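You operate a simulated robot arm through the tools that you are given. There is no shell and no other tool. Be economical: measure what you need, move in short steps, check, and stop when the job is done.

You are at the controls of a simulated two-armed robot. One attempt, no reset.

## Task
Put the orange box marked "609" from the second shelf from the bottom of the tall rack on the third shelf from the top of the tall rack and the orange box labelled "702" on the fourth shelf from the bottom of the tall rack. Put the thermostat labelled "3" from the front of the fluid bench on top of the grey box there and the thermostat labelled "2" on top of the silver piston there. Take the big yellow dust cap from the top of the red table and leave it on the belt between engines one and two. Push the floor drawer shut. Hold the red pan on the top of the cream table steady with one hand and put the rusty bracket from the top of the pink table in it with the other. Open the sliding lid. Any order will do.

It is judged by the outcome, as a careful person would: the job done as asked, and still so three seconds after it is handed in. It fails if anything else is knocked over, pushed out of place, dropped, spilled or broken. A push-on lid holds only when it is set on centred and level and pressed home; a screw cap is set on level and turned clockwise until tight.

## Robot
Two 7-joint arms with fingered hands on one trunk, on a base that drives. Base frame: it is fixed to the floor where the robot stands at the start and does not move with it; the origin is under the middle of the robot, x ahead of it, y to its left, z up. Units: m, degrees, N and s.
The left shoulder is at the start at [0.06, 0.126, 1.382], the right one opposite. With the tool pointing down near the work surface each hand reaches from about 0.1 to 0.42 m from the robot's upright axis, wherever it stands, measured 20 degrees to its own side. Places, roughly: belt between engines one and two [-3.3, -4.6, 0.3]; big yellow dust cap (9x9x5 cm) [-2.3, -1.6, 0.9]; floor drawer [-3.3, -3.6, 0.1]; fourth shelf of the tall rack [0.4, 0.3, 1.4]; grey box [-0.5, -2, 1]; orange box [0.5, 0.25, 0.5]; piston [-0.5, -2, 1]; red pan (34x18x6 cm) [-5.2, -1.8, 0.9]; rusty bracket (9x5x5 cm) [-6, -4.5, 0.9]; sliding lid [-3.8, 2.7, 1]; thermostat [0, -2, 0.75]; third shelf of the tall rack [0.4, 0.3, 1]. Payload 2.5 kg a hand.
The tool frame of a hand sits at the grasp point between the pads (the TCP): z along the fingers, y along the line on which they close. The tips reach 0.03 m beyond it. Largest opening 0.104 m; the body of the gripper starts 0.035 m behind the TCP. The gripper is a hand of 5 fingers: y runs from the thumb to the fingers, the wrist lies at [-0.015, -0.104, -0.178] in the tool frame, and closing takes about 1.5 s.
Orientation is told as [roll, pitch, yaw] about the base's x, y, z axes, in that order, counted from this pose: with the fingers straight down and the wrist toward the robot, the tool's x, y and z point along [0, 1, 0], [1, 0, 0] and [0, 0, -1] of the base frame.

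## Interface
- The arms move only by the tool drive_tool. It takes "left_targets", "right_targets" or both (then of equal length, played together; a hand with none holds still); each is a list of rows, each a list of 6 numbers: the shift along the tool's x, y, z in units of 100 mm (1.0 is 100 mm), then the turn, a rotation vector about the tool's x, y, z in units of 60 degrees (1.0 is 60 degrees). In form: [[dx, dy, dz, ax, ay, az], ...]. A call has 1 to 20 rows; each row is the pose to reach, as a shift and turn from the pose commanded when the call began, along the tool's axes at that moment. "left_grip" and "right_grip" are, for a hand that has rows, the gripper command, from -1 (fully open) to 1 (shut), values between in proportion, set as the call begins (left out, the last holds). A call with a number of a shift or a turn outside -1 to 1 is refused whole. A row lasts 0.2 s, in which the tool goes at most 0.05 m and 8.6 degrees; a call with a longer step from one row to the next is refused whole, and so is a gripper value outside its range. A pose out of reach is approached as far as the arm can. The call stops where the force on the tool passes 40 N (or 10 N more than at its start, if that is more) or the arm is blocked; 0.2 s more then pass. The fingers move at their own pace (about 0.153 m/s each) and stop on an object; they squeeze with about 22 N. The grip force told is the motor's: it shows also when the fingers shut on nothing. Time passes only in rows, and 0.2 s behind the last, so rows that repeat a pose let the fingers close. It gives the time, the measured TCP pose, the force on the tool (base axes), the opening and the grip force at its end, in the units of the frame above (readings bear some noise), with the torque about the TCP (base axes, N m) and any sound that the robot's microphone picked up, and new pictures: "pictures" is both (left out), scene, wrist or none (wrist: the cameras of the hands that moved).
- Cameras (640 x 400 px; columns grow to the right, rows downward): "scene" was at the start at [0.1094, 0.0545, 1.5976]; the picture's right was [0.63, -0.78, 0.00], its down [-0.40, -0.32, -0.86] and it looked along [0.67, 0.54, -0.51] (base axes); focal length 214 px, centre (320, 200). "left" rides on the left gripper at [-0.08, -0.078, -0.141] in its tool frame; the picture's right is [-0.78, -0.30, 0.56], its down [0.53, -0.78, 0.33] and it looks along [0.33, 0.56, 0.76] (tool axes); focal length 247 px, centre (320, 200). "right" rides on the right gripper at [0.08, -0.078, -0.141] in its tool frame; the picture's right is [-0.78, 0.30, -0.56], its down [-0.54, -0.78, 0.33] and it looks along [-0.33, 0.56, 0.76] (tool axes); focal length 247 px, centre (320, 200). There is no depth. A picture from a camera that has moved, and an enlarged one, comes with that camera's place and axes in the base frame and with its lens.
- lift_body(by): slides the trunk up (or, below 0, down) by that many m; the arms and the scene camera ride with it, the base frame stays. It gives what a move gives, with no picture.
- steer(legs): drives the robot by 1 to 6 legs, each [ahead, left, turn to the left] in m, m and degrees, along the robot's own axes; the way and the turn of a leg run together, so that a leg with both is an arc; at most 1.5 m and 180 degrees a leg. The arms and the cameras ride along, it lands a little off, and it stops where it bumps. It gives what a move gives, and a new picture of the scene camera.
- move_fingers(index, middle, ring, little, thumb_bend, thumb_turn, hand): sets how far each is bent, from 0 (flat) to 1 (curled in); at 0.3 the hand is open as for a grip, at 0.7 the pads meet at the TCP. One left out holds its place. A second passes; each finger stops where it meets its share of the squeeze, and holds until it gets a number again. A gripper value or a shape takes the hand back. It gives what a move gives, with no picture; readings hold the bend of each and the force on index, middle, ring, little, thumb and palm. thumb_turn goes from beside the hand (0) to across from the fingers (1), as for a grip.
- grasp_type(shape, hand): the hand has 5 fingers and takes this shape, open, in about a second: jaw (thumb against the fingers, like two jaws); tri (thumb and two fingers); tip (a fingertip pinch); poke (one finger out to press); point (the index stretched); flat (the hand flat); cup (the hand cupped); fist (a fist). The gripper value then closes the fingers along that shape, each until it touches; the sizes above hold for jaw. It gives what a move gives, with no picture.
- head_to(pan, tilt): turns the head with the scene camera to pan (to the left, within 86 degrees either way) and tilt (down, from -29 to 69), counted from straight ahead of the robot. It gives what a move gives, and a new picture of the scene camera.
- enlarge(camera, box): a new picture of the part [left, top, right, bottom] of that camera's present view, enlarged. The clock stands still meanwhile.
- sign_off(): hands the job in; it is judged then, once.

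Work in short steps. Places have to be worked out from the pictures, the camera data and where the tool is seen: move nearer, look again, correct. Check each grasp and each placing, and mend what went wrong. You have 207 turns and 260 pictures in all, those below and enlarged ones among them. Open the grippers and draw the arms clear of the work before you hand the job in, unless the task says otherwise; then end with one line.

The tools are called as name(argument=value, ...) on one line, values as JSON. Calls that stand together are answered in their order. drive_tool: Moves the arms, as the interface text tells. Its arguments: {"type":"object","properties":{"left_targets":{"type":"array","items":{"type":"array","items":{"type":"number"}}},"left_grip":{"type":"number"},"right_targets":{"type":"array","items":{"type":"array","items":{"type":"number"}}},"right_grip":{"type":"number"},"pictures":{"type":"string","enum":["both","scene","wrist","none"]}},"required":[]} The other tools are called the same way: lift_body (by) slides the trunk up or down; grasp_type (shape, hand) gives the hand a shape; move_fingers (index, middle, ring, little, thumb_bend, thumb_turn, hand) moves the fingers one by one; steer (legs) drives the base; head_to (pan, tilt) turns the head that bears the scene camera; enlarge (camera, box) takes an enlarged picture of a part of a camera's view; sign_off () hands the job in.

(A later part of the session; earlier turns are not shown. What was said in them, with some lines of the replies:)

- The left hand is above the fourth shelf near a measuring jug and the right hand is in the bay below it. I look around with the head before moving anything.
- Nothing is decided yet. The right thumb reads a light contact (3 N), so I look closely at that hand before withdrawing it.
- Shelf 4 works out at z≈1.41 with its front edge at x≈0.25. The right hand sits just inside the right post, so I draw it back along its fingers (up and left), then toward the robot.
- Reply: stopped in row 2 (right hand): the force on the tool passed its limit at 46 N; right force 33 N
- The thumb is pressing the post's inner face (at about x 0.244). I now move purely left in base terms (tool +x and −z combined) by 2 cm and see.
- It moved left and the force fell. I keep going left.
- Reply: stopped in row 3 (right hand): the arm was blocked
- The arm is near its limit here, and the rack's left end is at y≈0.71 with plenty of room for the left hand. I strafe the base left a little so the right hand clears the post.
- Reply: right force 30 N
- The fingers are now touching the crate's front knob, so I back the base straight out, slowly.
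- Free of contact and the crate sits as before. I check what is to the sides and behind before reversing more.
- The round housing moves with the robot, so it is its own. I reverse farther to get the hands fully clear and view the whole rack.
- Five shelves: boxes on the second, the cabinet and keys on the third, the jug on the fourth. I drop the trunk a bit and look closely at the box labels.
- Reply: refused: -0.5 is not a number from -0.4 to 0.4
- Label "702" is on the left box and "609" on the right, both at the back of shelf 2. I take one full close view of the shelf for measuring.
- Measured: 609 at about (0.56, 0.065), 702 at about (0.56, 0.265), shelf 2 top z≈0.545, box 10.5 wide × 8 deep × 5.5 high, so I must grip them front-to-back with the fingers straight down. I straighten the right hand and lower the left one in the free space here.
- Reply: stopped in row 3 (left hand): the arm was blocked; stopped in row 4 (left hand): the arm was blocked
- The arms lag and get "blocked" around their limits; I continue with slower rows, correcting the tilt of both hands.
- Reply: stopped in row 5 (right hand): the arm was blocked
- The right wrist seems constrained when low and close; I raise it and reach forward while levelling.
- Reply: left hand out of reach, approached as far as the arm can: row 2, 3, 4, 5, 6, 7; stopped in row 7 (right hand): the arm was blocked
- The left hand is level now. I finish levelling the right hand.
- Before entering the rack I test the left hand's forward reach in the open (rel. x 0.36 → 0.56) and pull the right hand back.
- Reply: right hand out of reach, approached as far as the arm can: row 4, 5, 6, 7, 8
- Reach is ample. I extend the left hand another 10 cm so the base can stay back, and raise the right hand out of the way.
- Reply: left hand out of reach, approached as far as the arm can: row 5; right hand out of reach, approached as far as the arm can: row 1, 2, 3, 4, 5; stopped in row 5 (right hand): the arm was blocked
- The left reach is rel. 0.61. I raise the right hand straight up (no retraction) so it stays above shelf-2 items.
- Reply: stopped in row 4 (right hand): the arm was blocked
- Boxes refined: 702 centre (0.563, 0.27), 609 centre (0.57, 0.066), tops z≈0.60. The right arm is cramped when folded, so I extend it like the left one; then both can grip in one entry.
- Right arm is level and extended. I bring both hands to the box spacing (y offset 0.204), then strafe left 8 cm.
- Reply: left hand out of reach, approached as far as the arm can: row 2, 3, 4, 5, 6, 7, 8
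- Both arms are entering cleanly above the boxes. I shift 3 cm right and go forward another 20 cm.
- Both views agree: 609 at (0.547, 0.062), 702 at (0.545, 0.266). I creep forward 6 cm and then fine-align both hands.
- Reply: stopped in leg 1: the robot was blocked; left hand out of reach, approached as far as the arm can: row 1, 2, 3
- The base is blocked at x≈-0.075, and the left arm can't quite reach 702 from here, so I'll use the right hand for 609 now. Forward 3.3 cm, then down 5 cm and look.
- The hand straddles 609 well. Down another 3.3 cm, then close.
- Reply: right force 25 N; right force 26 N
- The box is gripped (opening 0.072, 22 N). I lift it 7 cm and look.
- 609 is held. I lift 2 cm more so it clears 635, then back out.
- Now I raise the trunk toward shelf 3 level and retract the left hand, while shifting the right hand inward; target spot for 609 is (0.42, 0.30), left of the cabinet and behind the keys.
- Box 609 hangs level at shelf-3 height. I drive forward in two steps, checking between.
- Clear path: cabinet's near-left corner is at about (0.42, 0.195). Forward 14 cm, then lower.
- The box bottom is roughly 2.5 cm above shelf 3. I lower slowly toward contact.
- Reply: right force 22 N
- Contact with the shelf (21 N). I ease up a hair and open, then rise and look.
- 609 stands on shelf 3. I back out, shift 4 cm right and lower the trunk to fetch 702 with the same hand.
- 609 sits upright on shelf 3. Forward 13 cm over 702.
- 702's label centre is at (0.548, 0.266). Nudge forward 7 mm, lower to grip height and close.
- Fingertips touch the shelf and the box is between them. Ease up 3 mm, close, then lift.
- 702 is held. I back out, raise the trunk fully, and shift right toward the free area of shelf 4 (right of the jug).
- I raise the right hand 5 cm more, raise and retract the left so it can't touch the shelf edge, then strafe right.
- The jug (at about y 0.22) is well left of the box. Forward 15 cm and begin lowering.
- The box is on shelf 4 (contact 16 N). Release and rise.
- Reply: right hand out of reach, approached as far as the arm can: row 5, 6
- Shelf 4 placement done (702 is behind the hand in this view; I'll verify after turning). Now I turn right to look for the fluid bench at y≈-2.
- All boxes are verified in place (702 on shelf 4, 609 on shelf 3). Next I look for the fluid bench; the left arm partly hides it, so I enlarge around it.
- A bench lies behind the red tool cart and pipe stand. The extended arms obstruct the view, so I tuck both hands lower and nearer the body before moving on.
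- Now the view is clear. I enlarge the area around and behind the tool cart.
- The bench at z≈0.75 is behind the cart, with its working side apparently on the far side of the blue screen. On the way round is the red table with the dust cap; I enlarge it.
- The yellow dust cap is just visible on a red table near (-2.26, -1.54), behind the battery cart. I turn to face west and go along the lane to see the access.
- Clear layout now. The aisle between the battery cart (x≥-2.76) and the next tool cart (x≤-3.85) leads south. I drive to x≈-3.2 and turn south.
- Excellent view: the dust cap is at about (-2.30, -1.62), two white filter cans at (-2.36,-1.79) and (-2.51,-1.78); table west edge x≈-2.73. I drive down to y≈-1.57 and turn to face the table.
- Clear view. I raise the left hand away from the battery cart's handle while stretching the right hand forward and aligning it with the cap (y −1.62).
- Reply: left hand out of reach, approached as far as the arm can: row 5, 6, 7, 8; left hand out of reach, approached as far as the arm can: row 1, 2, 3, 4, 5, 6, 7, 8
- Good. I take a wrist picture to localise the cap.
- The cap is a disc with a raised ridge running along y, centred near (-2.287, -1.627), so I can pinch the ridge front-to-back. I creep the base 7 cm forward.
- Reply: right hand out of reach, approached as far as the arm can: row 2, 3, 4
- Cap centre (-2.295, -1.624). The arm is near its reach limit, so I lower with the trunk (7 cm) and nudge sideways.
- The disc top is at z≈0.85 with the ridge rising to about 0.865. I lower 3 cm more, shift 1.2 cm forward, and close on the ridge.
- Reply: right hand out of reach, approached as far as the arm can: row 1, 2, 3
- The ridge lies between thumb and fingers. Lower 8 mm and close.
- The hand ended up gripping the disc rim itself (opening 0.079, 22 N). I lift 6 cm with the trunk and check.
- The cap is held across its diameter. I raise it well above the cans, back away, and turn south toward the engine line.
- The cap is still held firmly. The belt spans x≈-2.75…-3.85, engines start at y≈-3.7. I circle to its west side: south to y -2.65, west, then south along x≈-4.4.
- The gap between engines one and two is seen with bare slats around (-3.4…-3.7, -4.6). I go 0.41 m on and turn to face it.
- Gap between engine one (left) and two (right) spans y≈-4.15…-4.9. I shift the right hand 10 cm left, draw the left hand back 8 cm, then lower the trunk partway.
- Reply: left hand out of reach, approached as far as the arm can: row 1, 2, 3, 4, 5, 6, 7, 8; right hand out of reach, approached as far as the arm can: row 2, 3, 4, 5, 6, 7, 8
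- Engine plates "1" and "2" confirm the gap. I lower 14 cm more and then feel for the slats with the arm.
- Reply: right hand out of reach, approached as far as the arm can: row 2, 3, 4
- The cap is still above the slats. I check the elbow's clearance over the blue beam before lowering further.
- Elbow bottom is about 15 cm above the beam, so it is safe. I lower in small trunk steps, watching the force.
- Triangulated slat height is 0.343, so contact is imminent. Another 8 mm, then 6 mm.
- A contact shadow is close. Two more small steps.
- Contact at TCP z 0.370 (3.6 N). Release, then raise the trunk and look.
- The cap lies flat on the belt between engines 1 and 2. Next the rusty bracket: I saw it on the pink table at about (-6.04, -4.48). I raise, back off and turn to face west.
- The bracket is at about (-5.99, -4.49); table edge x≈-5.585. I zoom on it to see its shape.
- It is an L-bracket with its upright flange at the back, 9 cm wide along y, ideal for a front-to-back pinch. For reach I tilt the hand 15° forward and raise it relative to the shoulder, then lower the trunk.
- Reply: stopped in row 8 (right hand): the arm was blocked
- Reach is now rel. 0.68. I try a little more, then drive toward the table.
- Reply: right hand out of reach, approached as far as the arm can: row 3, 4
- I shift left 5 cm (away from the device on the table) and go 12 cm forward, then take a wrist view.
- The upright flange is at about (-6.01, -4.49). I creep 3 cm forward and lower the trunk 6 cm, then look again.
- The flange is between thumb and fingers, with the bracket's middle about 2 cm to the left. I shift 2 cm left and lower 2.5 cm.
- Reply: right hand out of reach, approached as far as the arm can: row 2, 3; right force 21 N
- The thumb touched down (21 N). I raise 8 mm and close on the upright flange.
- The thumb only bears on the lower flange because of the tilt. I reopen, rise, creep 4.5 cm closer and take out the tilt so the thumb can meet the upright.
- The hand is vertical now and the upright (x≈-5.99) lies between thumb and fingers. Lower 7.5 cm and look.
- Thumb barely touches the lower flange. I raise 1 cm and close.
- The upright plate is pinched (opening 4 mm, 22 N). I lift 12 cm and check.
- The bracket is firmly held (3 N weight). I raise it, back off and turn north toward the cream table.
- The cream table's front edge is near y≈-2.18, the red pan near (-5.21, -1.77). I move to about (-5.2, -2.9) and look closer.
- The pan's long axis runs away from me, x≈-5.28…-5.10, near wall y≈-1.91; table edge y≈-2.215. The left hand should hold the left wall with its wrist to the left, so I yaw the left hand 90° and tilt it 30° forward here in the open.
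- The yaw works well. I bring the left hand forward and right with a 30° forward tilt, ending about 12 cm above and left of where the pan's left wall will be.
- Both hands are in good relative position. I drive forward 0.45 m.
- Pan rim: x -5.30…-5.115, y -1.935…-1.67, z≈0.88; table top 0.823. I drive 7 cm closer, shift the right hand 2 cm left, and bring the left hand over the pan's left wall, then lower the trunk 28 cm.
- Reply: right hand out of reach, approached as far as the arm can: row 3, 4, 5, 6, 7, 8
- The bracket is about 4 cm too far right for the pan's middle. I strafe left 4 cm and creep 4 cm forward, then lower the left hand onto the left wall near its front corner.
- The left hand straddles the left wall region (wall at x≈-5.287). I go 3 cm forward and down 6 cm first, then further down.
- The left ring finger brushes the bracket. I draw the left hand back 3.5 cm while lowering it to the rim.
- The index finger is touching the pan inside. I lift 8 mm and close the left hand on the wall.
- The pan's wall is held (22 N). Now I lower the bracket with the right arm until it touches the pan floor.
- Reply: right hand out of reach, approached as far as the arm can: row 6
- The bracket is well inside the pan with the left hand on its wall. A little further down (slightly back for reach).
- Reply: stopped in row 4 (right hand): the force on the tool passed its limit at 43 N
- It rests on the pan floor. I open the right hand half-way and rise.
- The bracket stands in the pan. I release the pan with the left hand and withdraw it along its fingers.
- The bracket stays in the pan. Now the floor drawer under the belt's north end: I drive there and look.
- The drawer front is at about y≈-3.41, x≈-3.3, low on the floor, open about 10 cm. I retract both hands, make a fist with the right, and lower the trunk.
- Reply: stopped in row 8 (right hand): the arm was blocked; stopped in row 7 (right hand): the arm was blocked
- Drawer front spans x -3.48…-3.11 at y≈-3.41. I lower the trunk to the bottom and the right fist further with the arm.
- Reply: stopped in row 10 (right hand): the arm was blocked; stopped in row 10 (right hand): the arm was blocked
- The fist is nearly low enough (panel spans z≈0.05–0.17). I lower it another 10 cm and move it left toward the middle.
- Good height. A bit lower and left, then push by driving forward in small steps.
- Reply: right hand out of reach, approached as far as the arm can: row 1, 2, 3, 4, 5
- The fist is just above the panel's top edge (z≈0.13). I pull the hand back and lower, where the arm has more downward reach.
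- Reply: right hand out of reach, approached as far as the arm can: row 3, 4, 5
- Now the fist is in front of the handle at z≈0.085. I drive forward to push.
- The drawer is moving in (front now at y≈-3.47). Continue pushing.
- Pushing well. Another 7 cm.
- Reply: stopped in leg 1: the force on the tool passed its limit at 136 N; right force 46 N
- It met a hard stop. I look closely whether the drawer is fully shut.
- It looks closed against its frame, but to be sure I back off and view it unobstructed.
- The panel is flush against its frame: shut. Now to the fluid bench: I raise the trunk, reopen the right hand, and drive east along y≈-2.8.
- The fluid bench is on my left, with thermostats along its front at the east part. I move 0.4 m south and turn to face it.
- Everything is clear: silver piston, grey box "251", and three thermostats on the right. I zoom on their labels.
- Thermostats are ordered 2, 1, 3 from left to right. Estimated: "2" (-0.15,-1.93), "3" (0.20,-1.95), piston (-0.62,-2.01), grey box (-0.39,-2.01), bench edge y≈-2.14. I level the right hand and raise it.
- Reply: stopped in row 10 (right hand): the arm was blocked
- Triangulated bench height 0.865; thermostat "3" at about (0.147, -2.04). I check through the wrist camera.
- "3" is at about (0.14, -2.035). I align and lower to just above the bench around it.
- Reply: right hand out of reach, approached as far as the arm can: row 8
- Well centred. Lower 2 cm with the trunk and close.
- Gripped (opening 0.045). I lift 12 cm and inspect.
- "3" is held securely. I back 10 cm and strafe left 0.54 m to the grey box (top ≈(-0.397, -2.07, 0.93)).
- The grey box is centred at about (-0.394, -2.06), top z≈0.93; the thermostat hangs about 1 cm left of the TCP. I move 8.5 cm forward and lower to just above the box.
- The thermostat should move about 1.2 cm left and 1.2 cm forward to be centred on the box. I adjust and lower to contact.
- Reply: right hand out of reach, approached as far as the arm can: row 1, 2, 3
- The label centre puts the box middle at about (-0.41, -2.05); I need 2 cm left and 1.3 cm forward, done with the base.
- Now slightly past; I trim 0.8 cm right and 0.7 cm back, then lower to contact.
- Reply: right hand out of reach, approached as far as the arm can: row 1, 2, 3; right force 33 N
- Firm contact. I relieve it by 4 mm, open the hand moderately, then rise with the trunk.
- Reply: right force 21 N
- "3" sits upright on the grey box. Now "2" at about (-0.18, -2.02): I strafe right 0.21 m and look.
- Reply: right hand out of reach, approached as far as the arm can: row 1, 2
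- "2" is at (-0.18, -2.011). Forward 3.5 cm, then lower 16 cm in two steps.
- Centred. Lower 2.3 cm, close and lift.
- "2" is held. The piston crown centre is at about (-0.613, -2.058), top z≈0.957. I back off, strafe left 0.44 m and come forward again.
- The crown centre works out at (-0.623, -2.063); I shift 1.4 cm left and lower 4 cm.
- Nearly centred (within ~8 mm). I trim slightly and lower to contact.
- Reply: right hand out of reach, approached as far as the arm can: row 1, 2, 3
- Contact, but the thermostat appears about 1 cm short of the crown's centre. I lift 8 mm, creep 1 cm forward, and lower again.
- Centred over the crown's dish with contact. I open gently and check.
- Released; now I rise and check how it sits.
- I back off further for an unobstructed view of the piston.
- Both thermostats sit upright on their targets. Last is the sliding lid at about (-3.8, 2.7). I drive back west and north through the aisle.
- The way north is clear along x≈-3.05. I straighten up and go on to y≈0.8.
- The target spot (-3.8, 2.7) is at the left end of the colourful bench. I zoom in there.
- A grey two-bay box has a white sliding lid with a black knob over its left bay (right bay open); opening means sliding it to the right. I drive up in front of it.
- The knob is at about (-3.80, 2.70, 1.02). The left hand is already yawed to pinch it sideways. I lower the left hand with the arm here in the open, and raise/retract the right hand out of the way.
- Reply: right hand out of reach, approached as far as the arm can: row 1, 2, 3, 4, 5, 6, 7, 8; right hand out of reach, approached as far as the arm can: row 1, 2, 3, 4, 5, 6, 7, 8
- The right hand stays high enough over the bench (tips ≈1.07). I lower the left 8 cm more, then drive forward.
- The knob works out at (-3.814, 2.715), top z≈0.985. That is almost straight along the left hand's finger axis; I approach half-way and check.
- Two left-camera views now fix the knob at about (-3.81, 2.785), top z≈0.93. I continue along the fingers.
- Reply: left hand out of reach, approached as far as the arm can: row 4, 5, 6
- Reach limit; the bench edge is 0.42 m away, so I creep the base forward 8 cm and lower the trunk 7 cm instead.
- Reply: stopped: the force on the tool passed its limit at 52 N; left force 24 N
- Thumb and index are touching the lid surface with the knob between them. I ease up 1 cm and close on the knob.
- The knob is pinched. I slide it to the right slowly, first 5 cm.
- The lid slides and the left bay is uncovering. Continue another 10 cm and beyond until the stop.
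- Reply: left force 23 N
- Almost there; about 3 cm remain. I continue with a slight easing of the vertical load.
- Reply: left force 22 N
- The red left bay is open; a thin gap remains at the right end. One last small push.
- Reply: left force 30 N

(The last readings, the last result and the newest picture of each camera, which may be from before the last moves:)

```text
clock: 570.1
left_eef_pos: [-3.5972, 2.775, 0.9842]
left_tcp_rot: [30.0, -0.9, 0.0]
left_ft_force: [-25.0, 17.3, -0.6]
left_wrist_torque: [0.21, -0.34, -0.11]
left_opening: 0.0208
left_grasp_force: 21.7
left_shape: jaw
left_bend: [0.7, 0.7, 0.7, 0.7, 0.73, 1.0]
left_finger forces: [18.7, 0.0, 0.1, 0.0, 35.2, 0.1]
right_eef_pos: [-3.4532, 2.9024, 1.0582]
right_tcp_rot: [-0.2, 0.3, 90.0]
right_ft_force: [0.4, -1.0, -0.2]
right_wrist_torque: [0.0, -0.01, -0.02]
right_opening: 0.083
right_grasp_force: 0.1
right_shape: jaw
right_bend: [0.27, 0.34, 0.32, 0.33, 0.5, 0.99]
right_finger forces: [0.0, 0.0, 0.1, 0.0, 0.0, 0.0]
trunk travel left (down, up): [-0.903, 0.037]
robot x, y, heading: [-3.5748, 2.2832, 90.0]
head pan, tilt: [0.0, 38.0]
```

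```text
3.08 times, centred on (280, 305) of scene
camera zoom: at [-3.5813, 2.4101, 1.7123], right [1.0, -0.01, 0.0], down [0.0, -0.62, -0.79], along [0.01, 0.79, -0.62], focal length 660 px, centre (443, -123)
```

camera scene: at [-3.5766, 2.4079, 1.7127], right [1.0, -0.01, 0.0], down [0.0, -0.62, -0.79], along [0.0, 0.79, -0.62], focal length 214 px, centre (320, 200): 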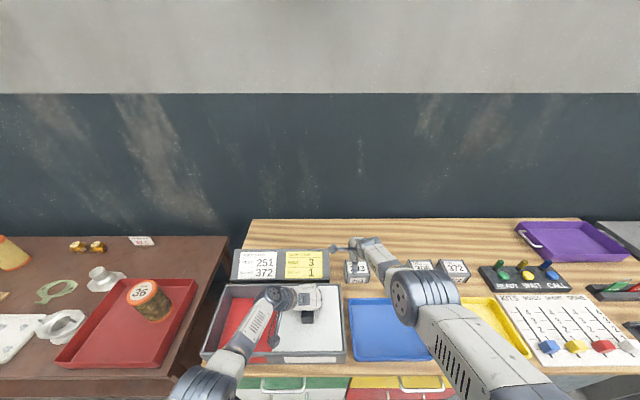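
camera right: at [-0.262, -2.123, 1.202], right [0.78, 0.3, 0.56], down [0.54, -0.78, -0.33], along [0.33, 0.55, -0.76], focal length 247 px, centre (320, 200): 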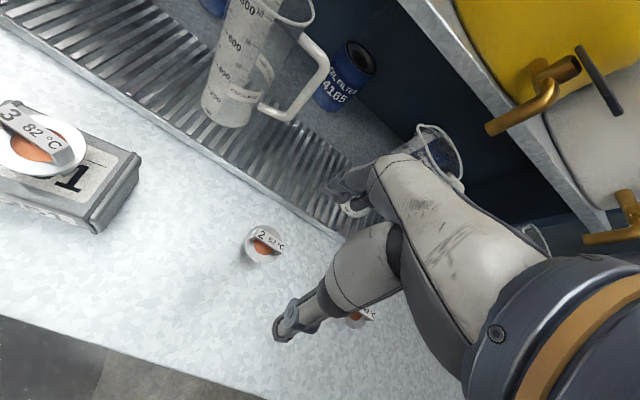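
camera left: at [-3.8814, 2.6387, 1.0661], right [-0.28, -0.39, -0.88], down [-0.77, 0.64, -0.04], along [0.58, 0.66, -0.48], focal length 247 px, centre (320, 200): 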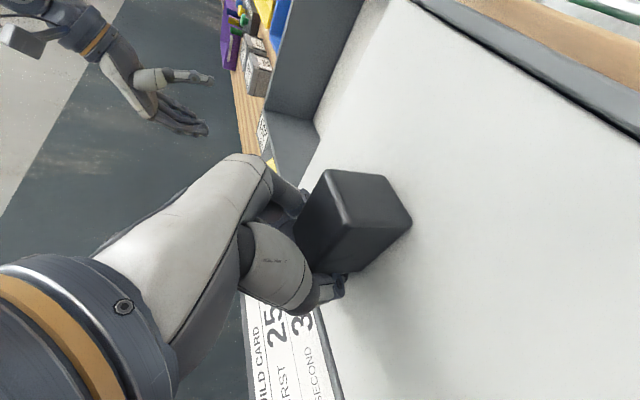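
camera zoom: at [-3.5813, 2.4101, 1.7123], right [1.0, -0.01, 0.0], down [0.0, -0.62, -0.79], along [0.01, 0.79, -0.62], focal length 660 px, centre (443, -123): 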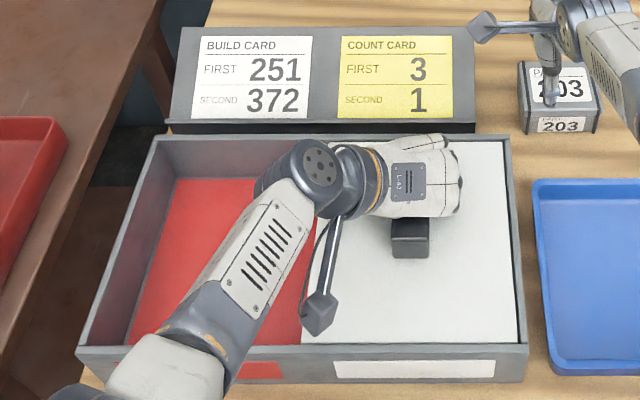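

The lid is at its stop. I release the knob, withdraw the left hand along its fingers, raise, and back off.

drive_tool(left_targets=[[0, 0, 0, 0, 0, 0], [0, 0, 0, 0, 0, 0], [0, 0, 0, 0, 0, 0], [0, 0, 0, 0, 0, 0], [0, 0, 0, 0, 0, 0], [0, 0, 0, 0, 0, 0]], left_grip=-1, pictures="none")

drive_tool(left_targets=[[0.05, 0, -0.1, 0, 0, 0], [0.1, 0, -0.2, 0, 0, 0], [0.15, 0, -0.32, 0, 0, 0], [0.15, 0, -0.45, 0, 0, 0], [0.15, 0, -0.6, 0, 0, 0], [0.15, 0, -0.75, 0, 0, 0], [0.15, 0, -0.9, 0, 0, 0]], right_targets=[[0, 0, 0, 0, 0, 0], [0, 0, 0, 0, 0, 0], [0, 0, 0, 0, 0, 0], [0, 0, 0, 0, 0, 0], [0, 0, 0, 0, 0, 0], [0, 0, 0, 0, 0, 0], [0, 0, 0, 0, 0, 0]], right_grip=-1, pictures="none")

lift_body(by=0.035)

steer(legs=[[-0.5, 0, 0]])

enlarge(camera="scene", box=[220, 170, 400, 283])

```text
clock: 571.5
left_eef_pos: [-3.588, 2.7723, 0.9855]
left_tcp_rot: [29.7, -1.3, -0.8]
left_ft_force: [-6.4, 2.3, 4.8]
left_wrist_torque: [-0.12, 0.11, -0.17]
left_opening: 0.1039
left_grasp_force: 0.0
left_shape: jaw
left_bend: [0.3, 0.3, 0.3, 0.3, 0.27, 0.99]
left_finger forces: [0.0, 0.1, 0.0, 0.0, 7.4, 0.0]
right_eef_pos: [-3.4516, 2.9009, 1.0603]
right_tcp_rot: [0.0, 0.1, 89.9]
right_ft_force: [-0.7, -0.1, -0.3]
right_wrist_torque: [-0.01, -0.01, 0.0]
right_opening: 0.0829
right_grasp_force: 0.1
right_shape: jaw
right_bend: [0.27, 0.34, 0.32, 0.33, 0.5, 0.99]
right_finger forces: [0.0, 0.0, 0.1, 0.0, 0.1, 0.0]
trunk travel left (down, up): [-0.903, 0.037]
robot x, y, heading: [-3.5786, 2.2807, 89.7]
head pan, tilt: [0.0, 38.0]
```

```text
clock: 573.1
left_eef_pos: [-3.5895, 2.7418, 1.07]
left_tcp_rot: [29.6, -1.3, -0.7]
left_ft_force: [0.1, 0.0, 0.4]
left_wrist_torque: [0.0, 0.0, 0.01]
left_opening: 0.1039
left_grasp_force: 0.1
left_shape: jaw
left_bend: [0.3, 0.3, 0.3, 0.3, 0.3, 0.97]
left_finger forces: [0.0, 0.0, 0.0, 0.0, 0.0, 0.0]
right_eef_pos: [-3.4504, 2.8996, 1.061]
right_tcp_rot: [0.2, 0.0, 89.9]
right_ft_force: [0.7, -0.3, 0.2]
right_wrist_torque: [-0.02, -0.01, 0.02]
right_opening: 0.1035
right_grasp_force: 0.1
right_shape: jaw
right_bend: [0.3, 0.3, 0.3, 0.3, 0.3, 0.98]
right_finger forces: [0.0, 0.0, 0.1, 0.0, 0.0, 0.0]
trunk travel left (down, up): [-0.903, 0.037]
robot x, y, heading: [-3.5775, 2.2865, 89.7]
head pan, tilt: [0.0, 38.0]
```

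```text
clock: 573.9
left_eef_pos: [-3.5894, 2.7413, 1.1055]
left_tcp_rot: [29.7, -1.3, -0.7]
left_ft_force: [0.6, 0.4, -0.3]
left_wrist_torque: [-0.01, -0.01, -0.02]
left_opening: 0.1039
left_grasp_force: 0.1
left_shape: jaw
left_bend: [0.3, 0.3, 0.3, 0.3, 0.3, 0.97]
left_finger forces: [0.0, 0.1, 0.0, 0.1, 0.0, 0.0]
right_eef_pos: [-3.4506, 2.9004, 1.0954]
right_tcp_rot: [-0.1, 0.2, 89.8]
right_ft_force: [0.8, 1.3, -0.1]
right_wrist_torque: [0.01, 0.01, 0.01]
right_opening: 0.1035
right_grasp_force: 0.1
right_shape: jaw
right_bend: [0.3, 0.3, 0.3, 0.3, 0.3, 0.98]
right_finger forces: [0.1, 0.0, 0.0, 0.1, 0.0, 0.0]
trunk travel left (down, up): [-0.938, 0.002]
robot x, y, heading: [-3.5786, 2.2822, 89.7]
head pan, tilt: [0.0, 38.0]
```

```text
clock: 576.9
left_eef_pos: [-3.5924, 2.2364, 1.1058]
left_tcp_rot: [29.7, -1.3, -0.9]
left_ft_force: [-0.2, 0.0, 0.7]
left_wrist_torque: [0.01, 0.0, -0.01]
left_opening: 0.1035
left_grasp_force: 0.0
left_shape: jaw
left_bend: [0.3, 0.3, 0.3, 0.3, 0.3, 0.97]
left_finger forces: [0.0, 0.1, 0.1, 0.0, 0.0, 0.0]
right_eef_pos: [-3.4525, 2.3964, 1.0943]
right_tcp_rot: [-0.1, 0.3, 89.6]
right_ft_force: [0.4, 0.2, 0.1]
right_wrist_torque: [0.02, -0.03, 0.02]
right_opening: 0.1037
right_grasp_force: 0.0
right_shape: jaw
right_bend: [0.3, 0.3, 0.3, 0.3, 0.3, 0.98]
right_finger forces: [0.1, 0.0, 0.0, 0.1, 0.0, 0.0]
trunk travel left (down, up): [-0.938, 0.002]
robot x, y, heading: [-3.5839, 1.7833, 89.2]
head pan, tilt: [0.0, 38.0]
camera scene: at [-3.5801, 1.9022, 1.7476], right [1.0, -0.01, 0.0], down [-0.01, -0.62, -0.79], along [0.01, 0.79, -0.62], focal length 214 px, centre (320, 200)
```

scene: 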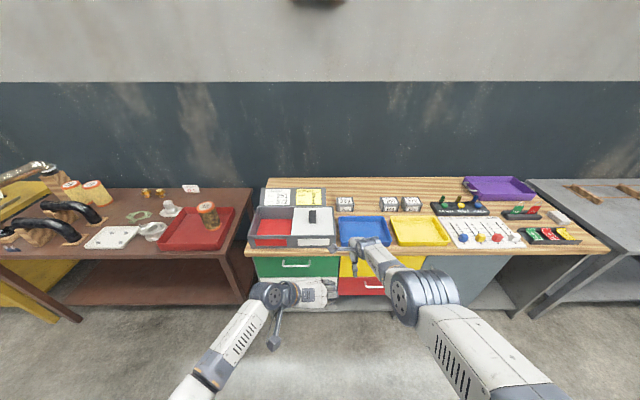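

```text
3.54 times, centred on (310, 226) of scene
camera zoom: at [-3.5801, 1.9022, 1.7476], right [1.0, -0.01, 0.0], down [-0.01, -0.62, -0.79], along [0.01, 0.79, -0.62], focal length 759 px, centre (355, 106)
```

zoom: 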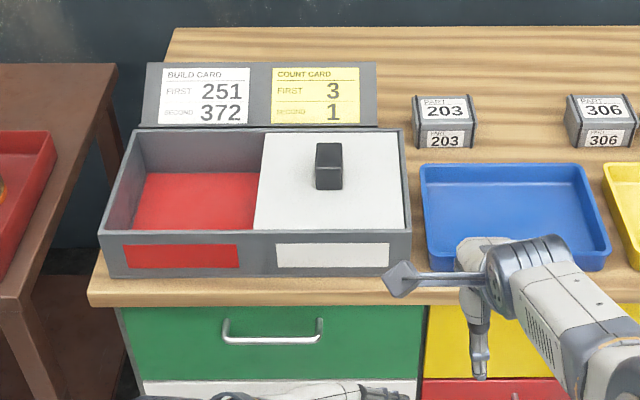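

The lid is fully open, all the other jobs were checked, both grippers are open and the arms are clear. I hand the job in.

sign_off()

```text
The job is handed in.
```

All the tasks are done and handed in: both orange boxes, both thermostats, the dust cap, the floor drawer, the bracket in the pan, and the sliding lid. I judged the drawer shut from the hard stop it hit and from its panel sitting flush with the frame.
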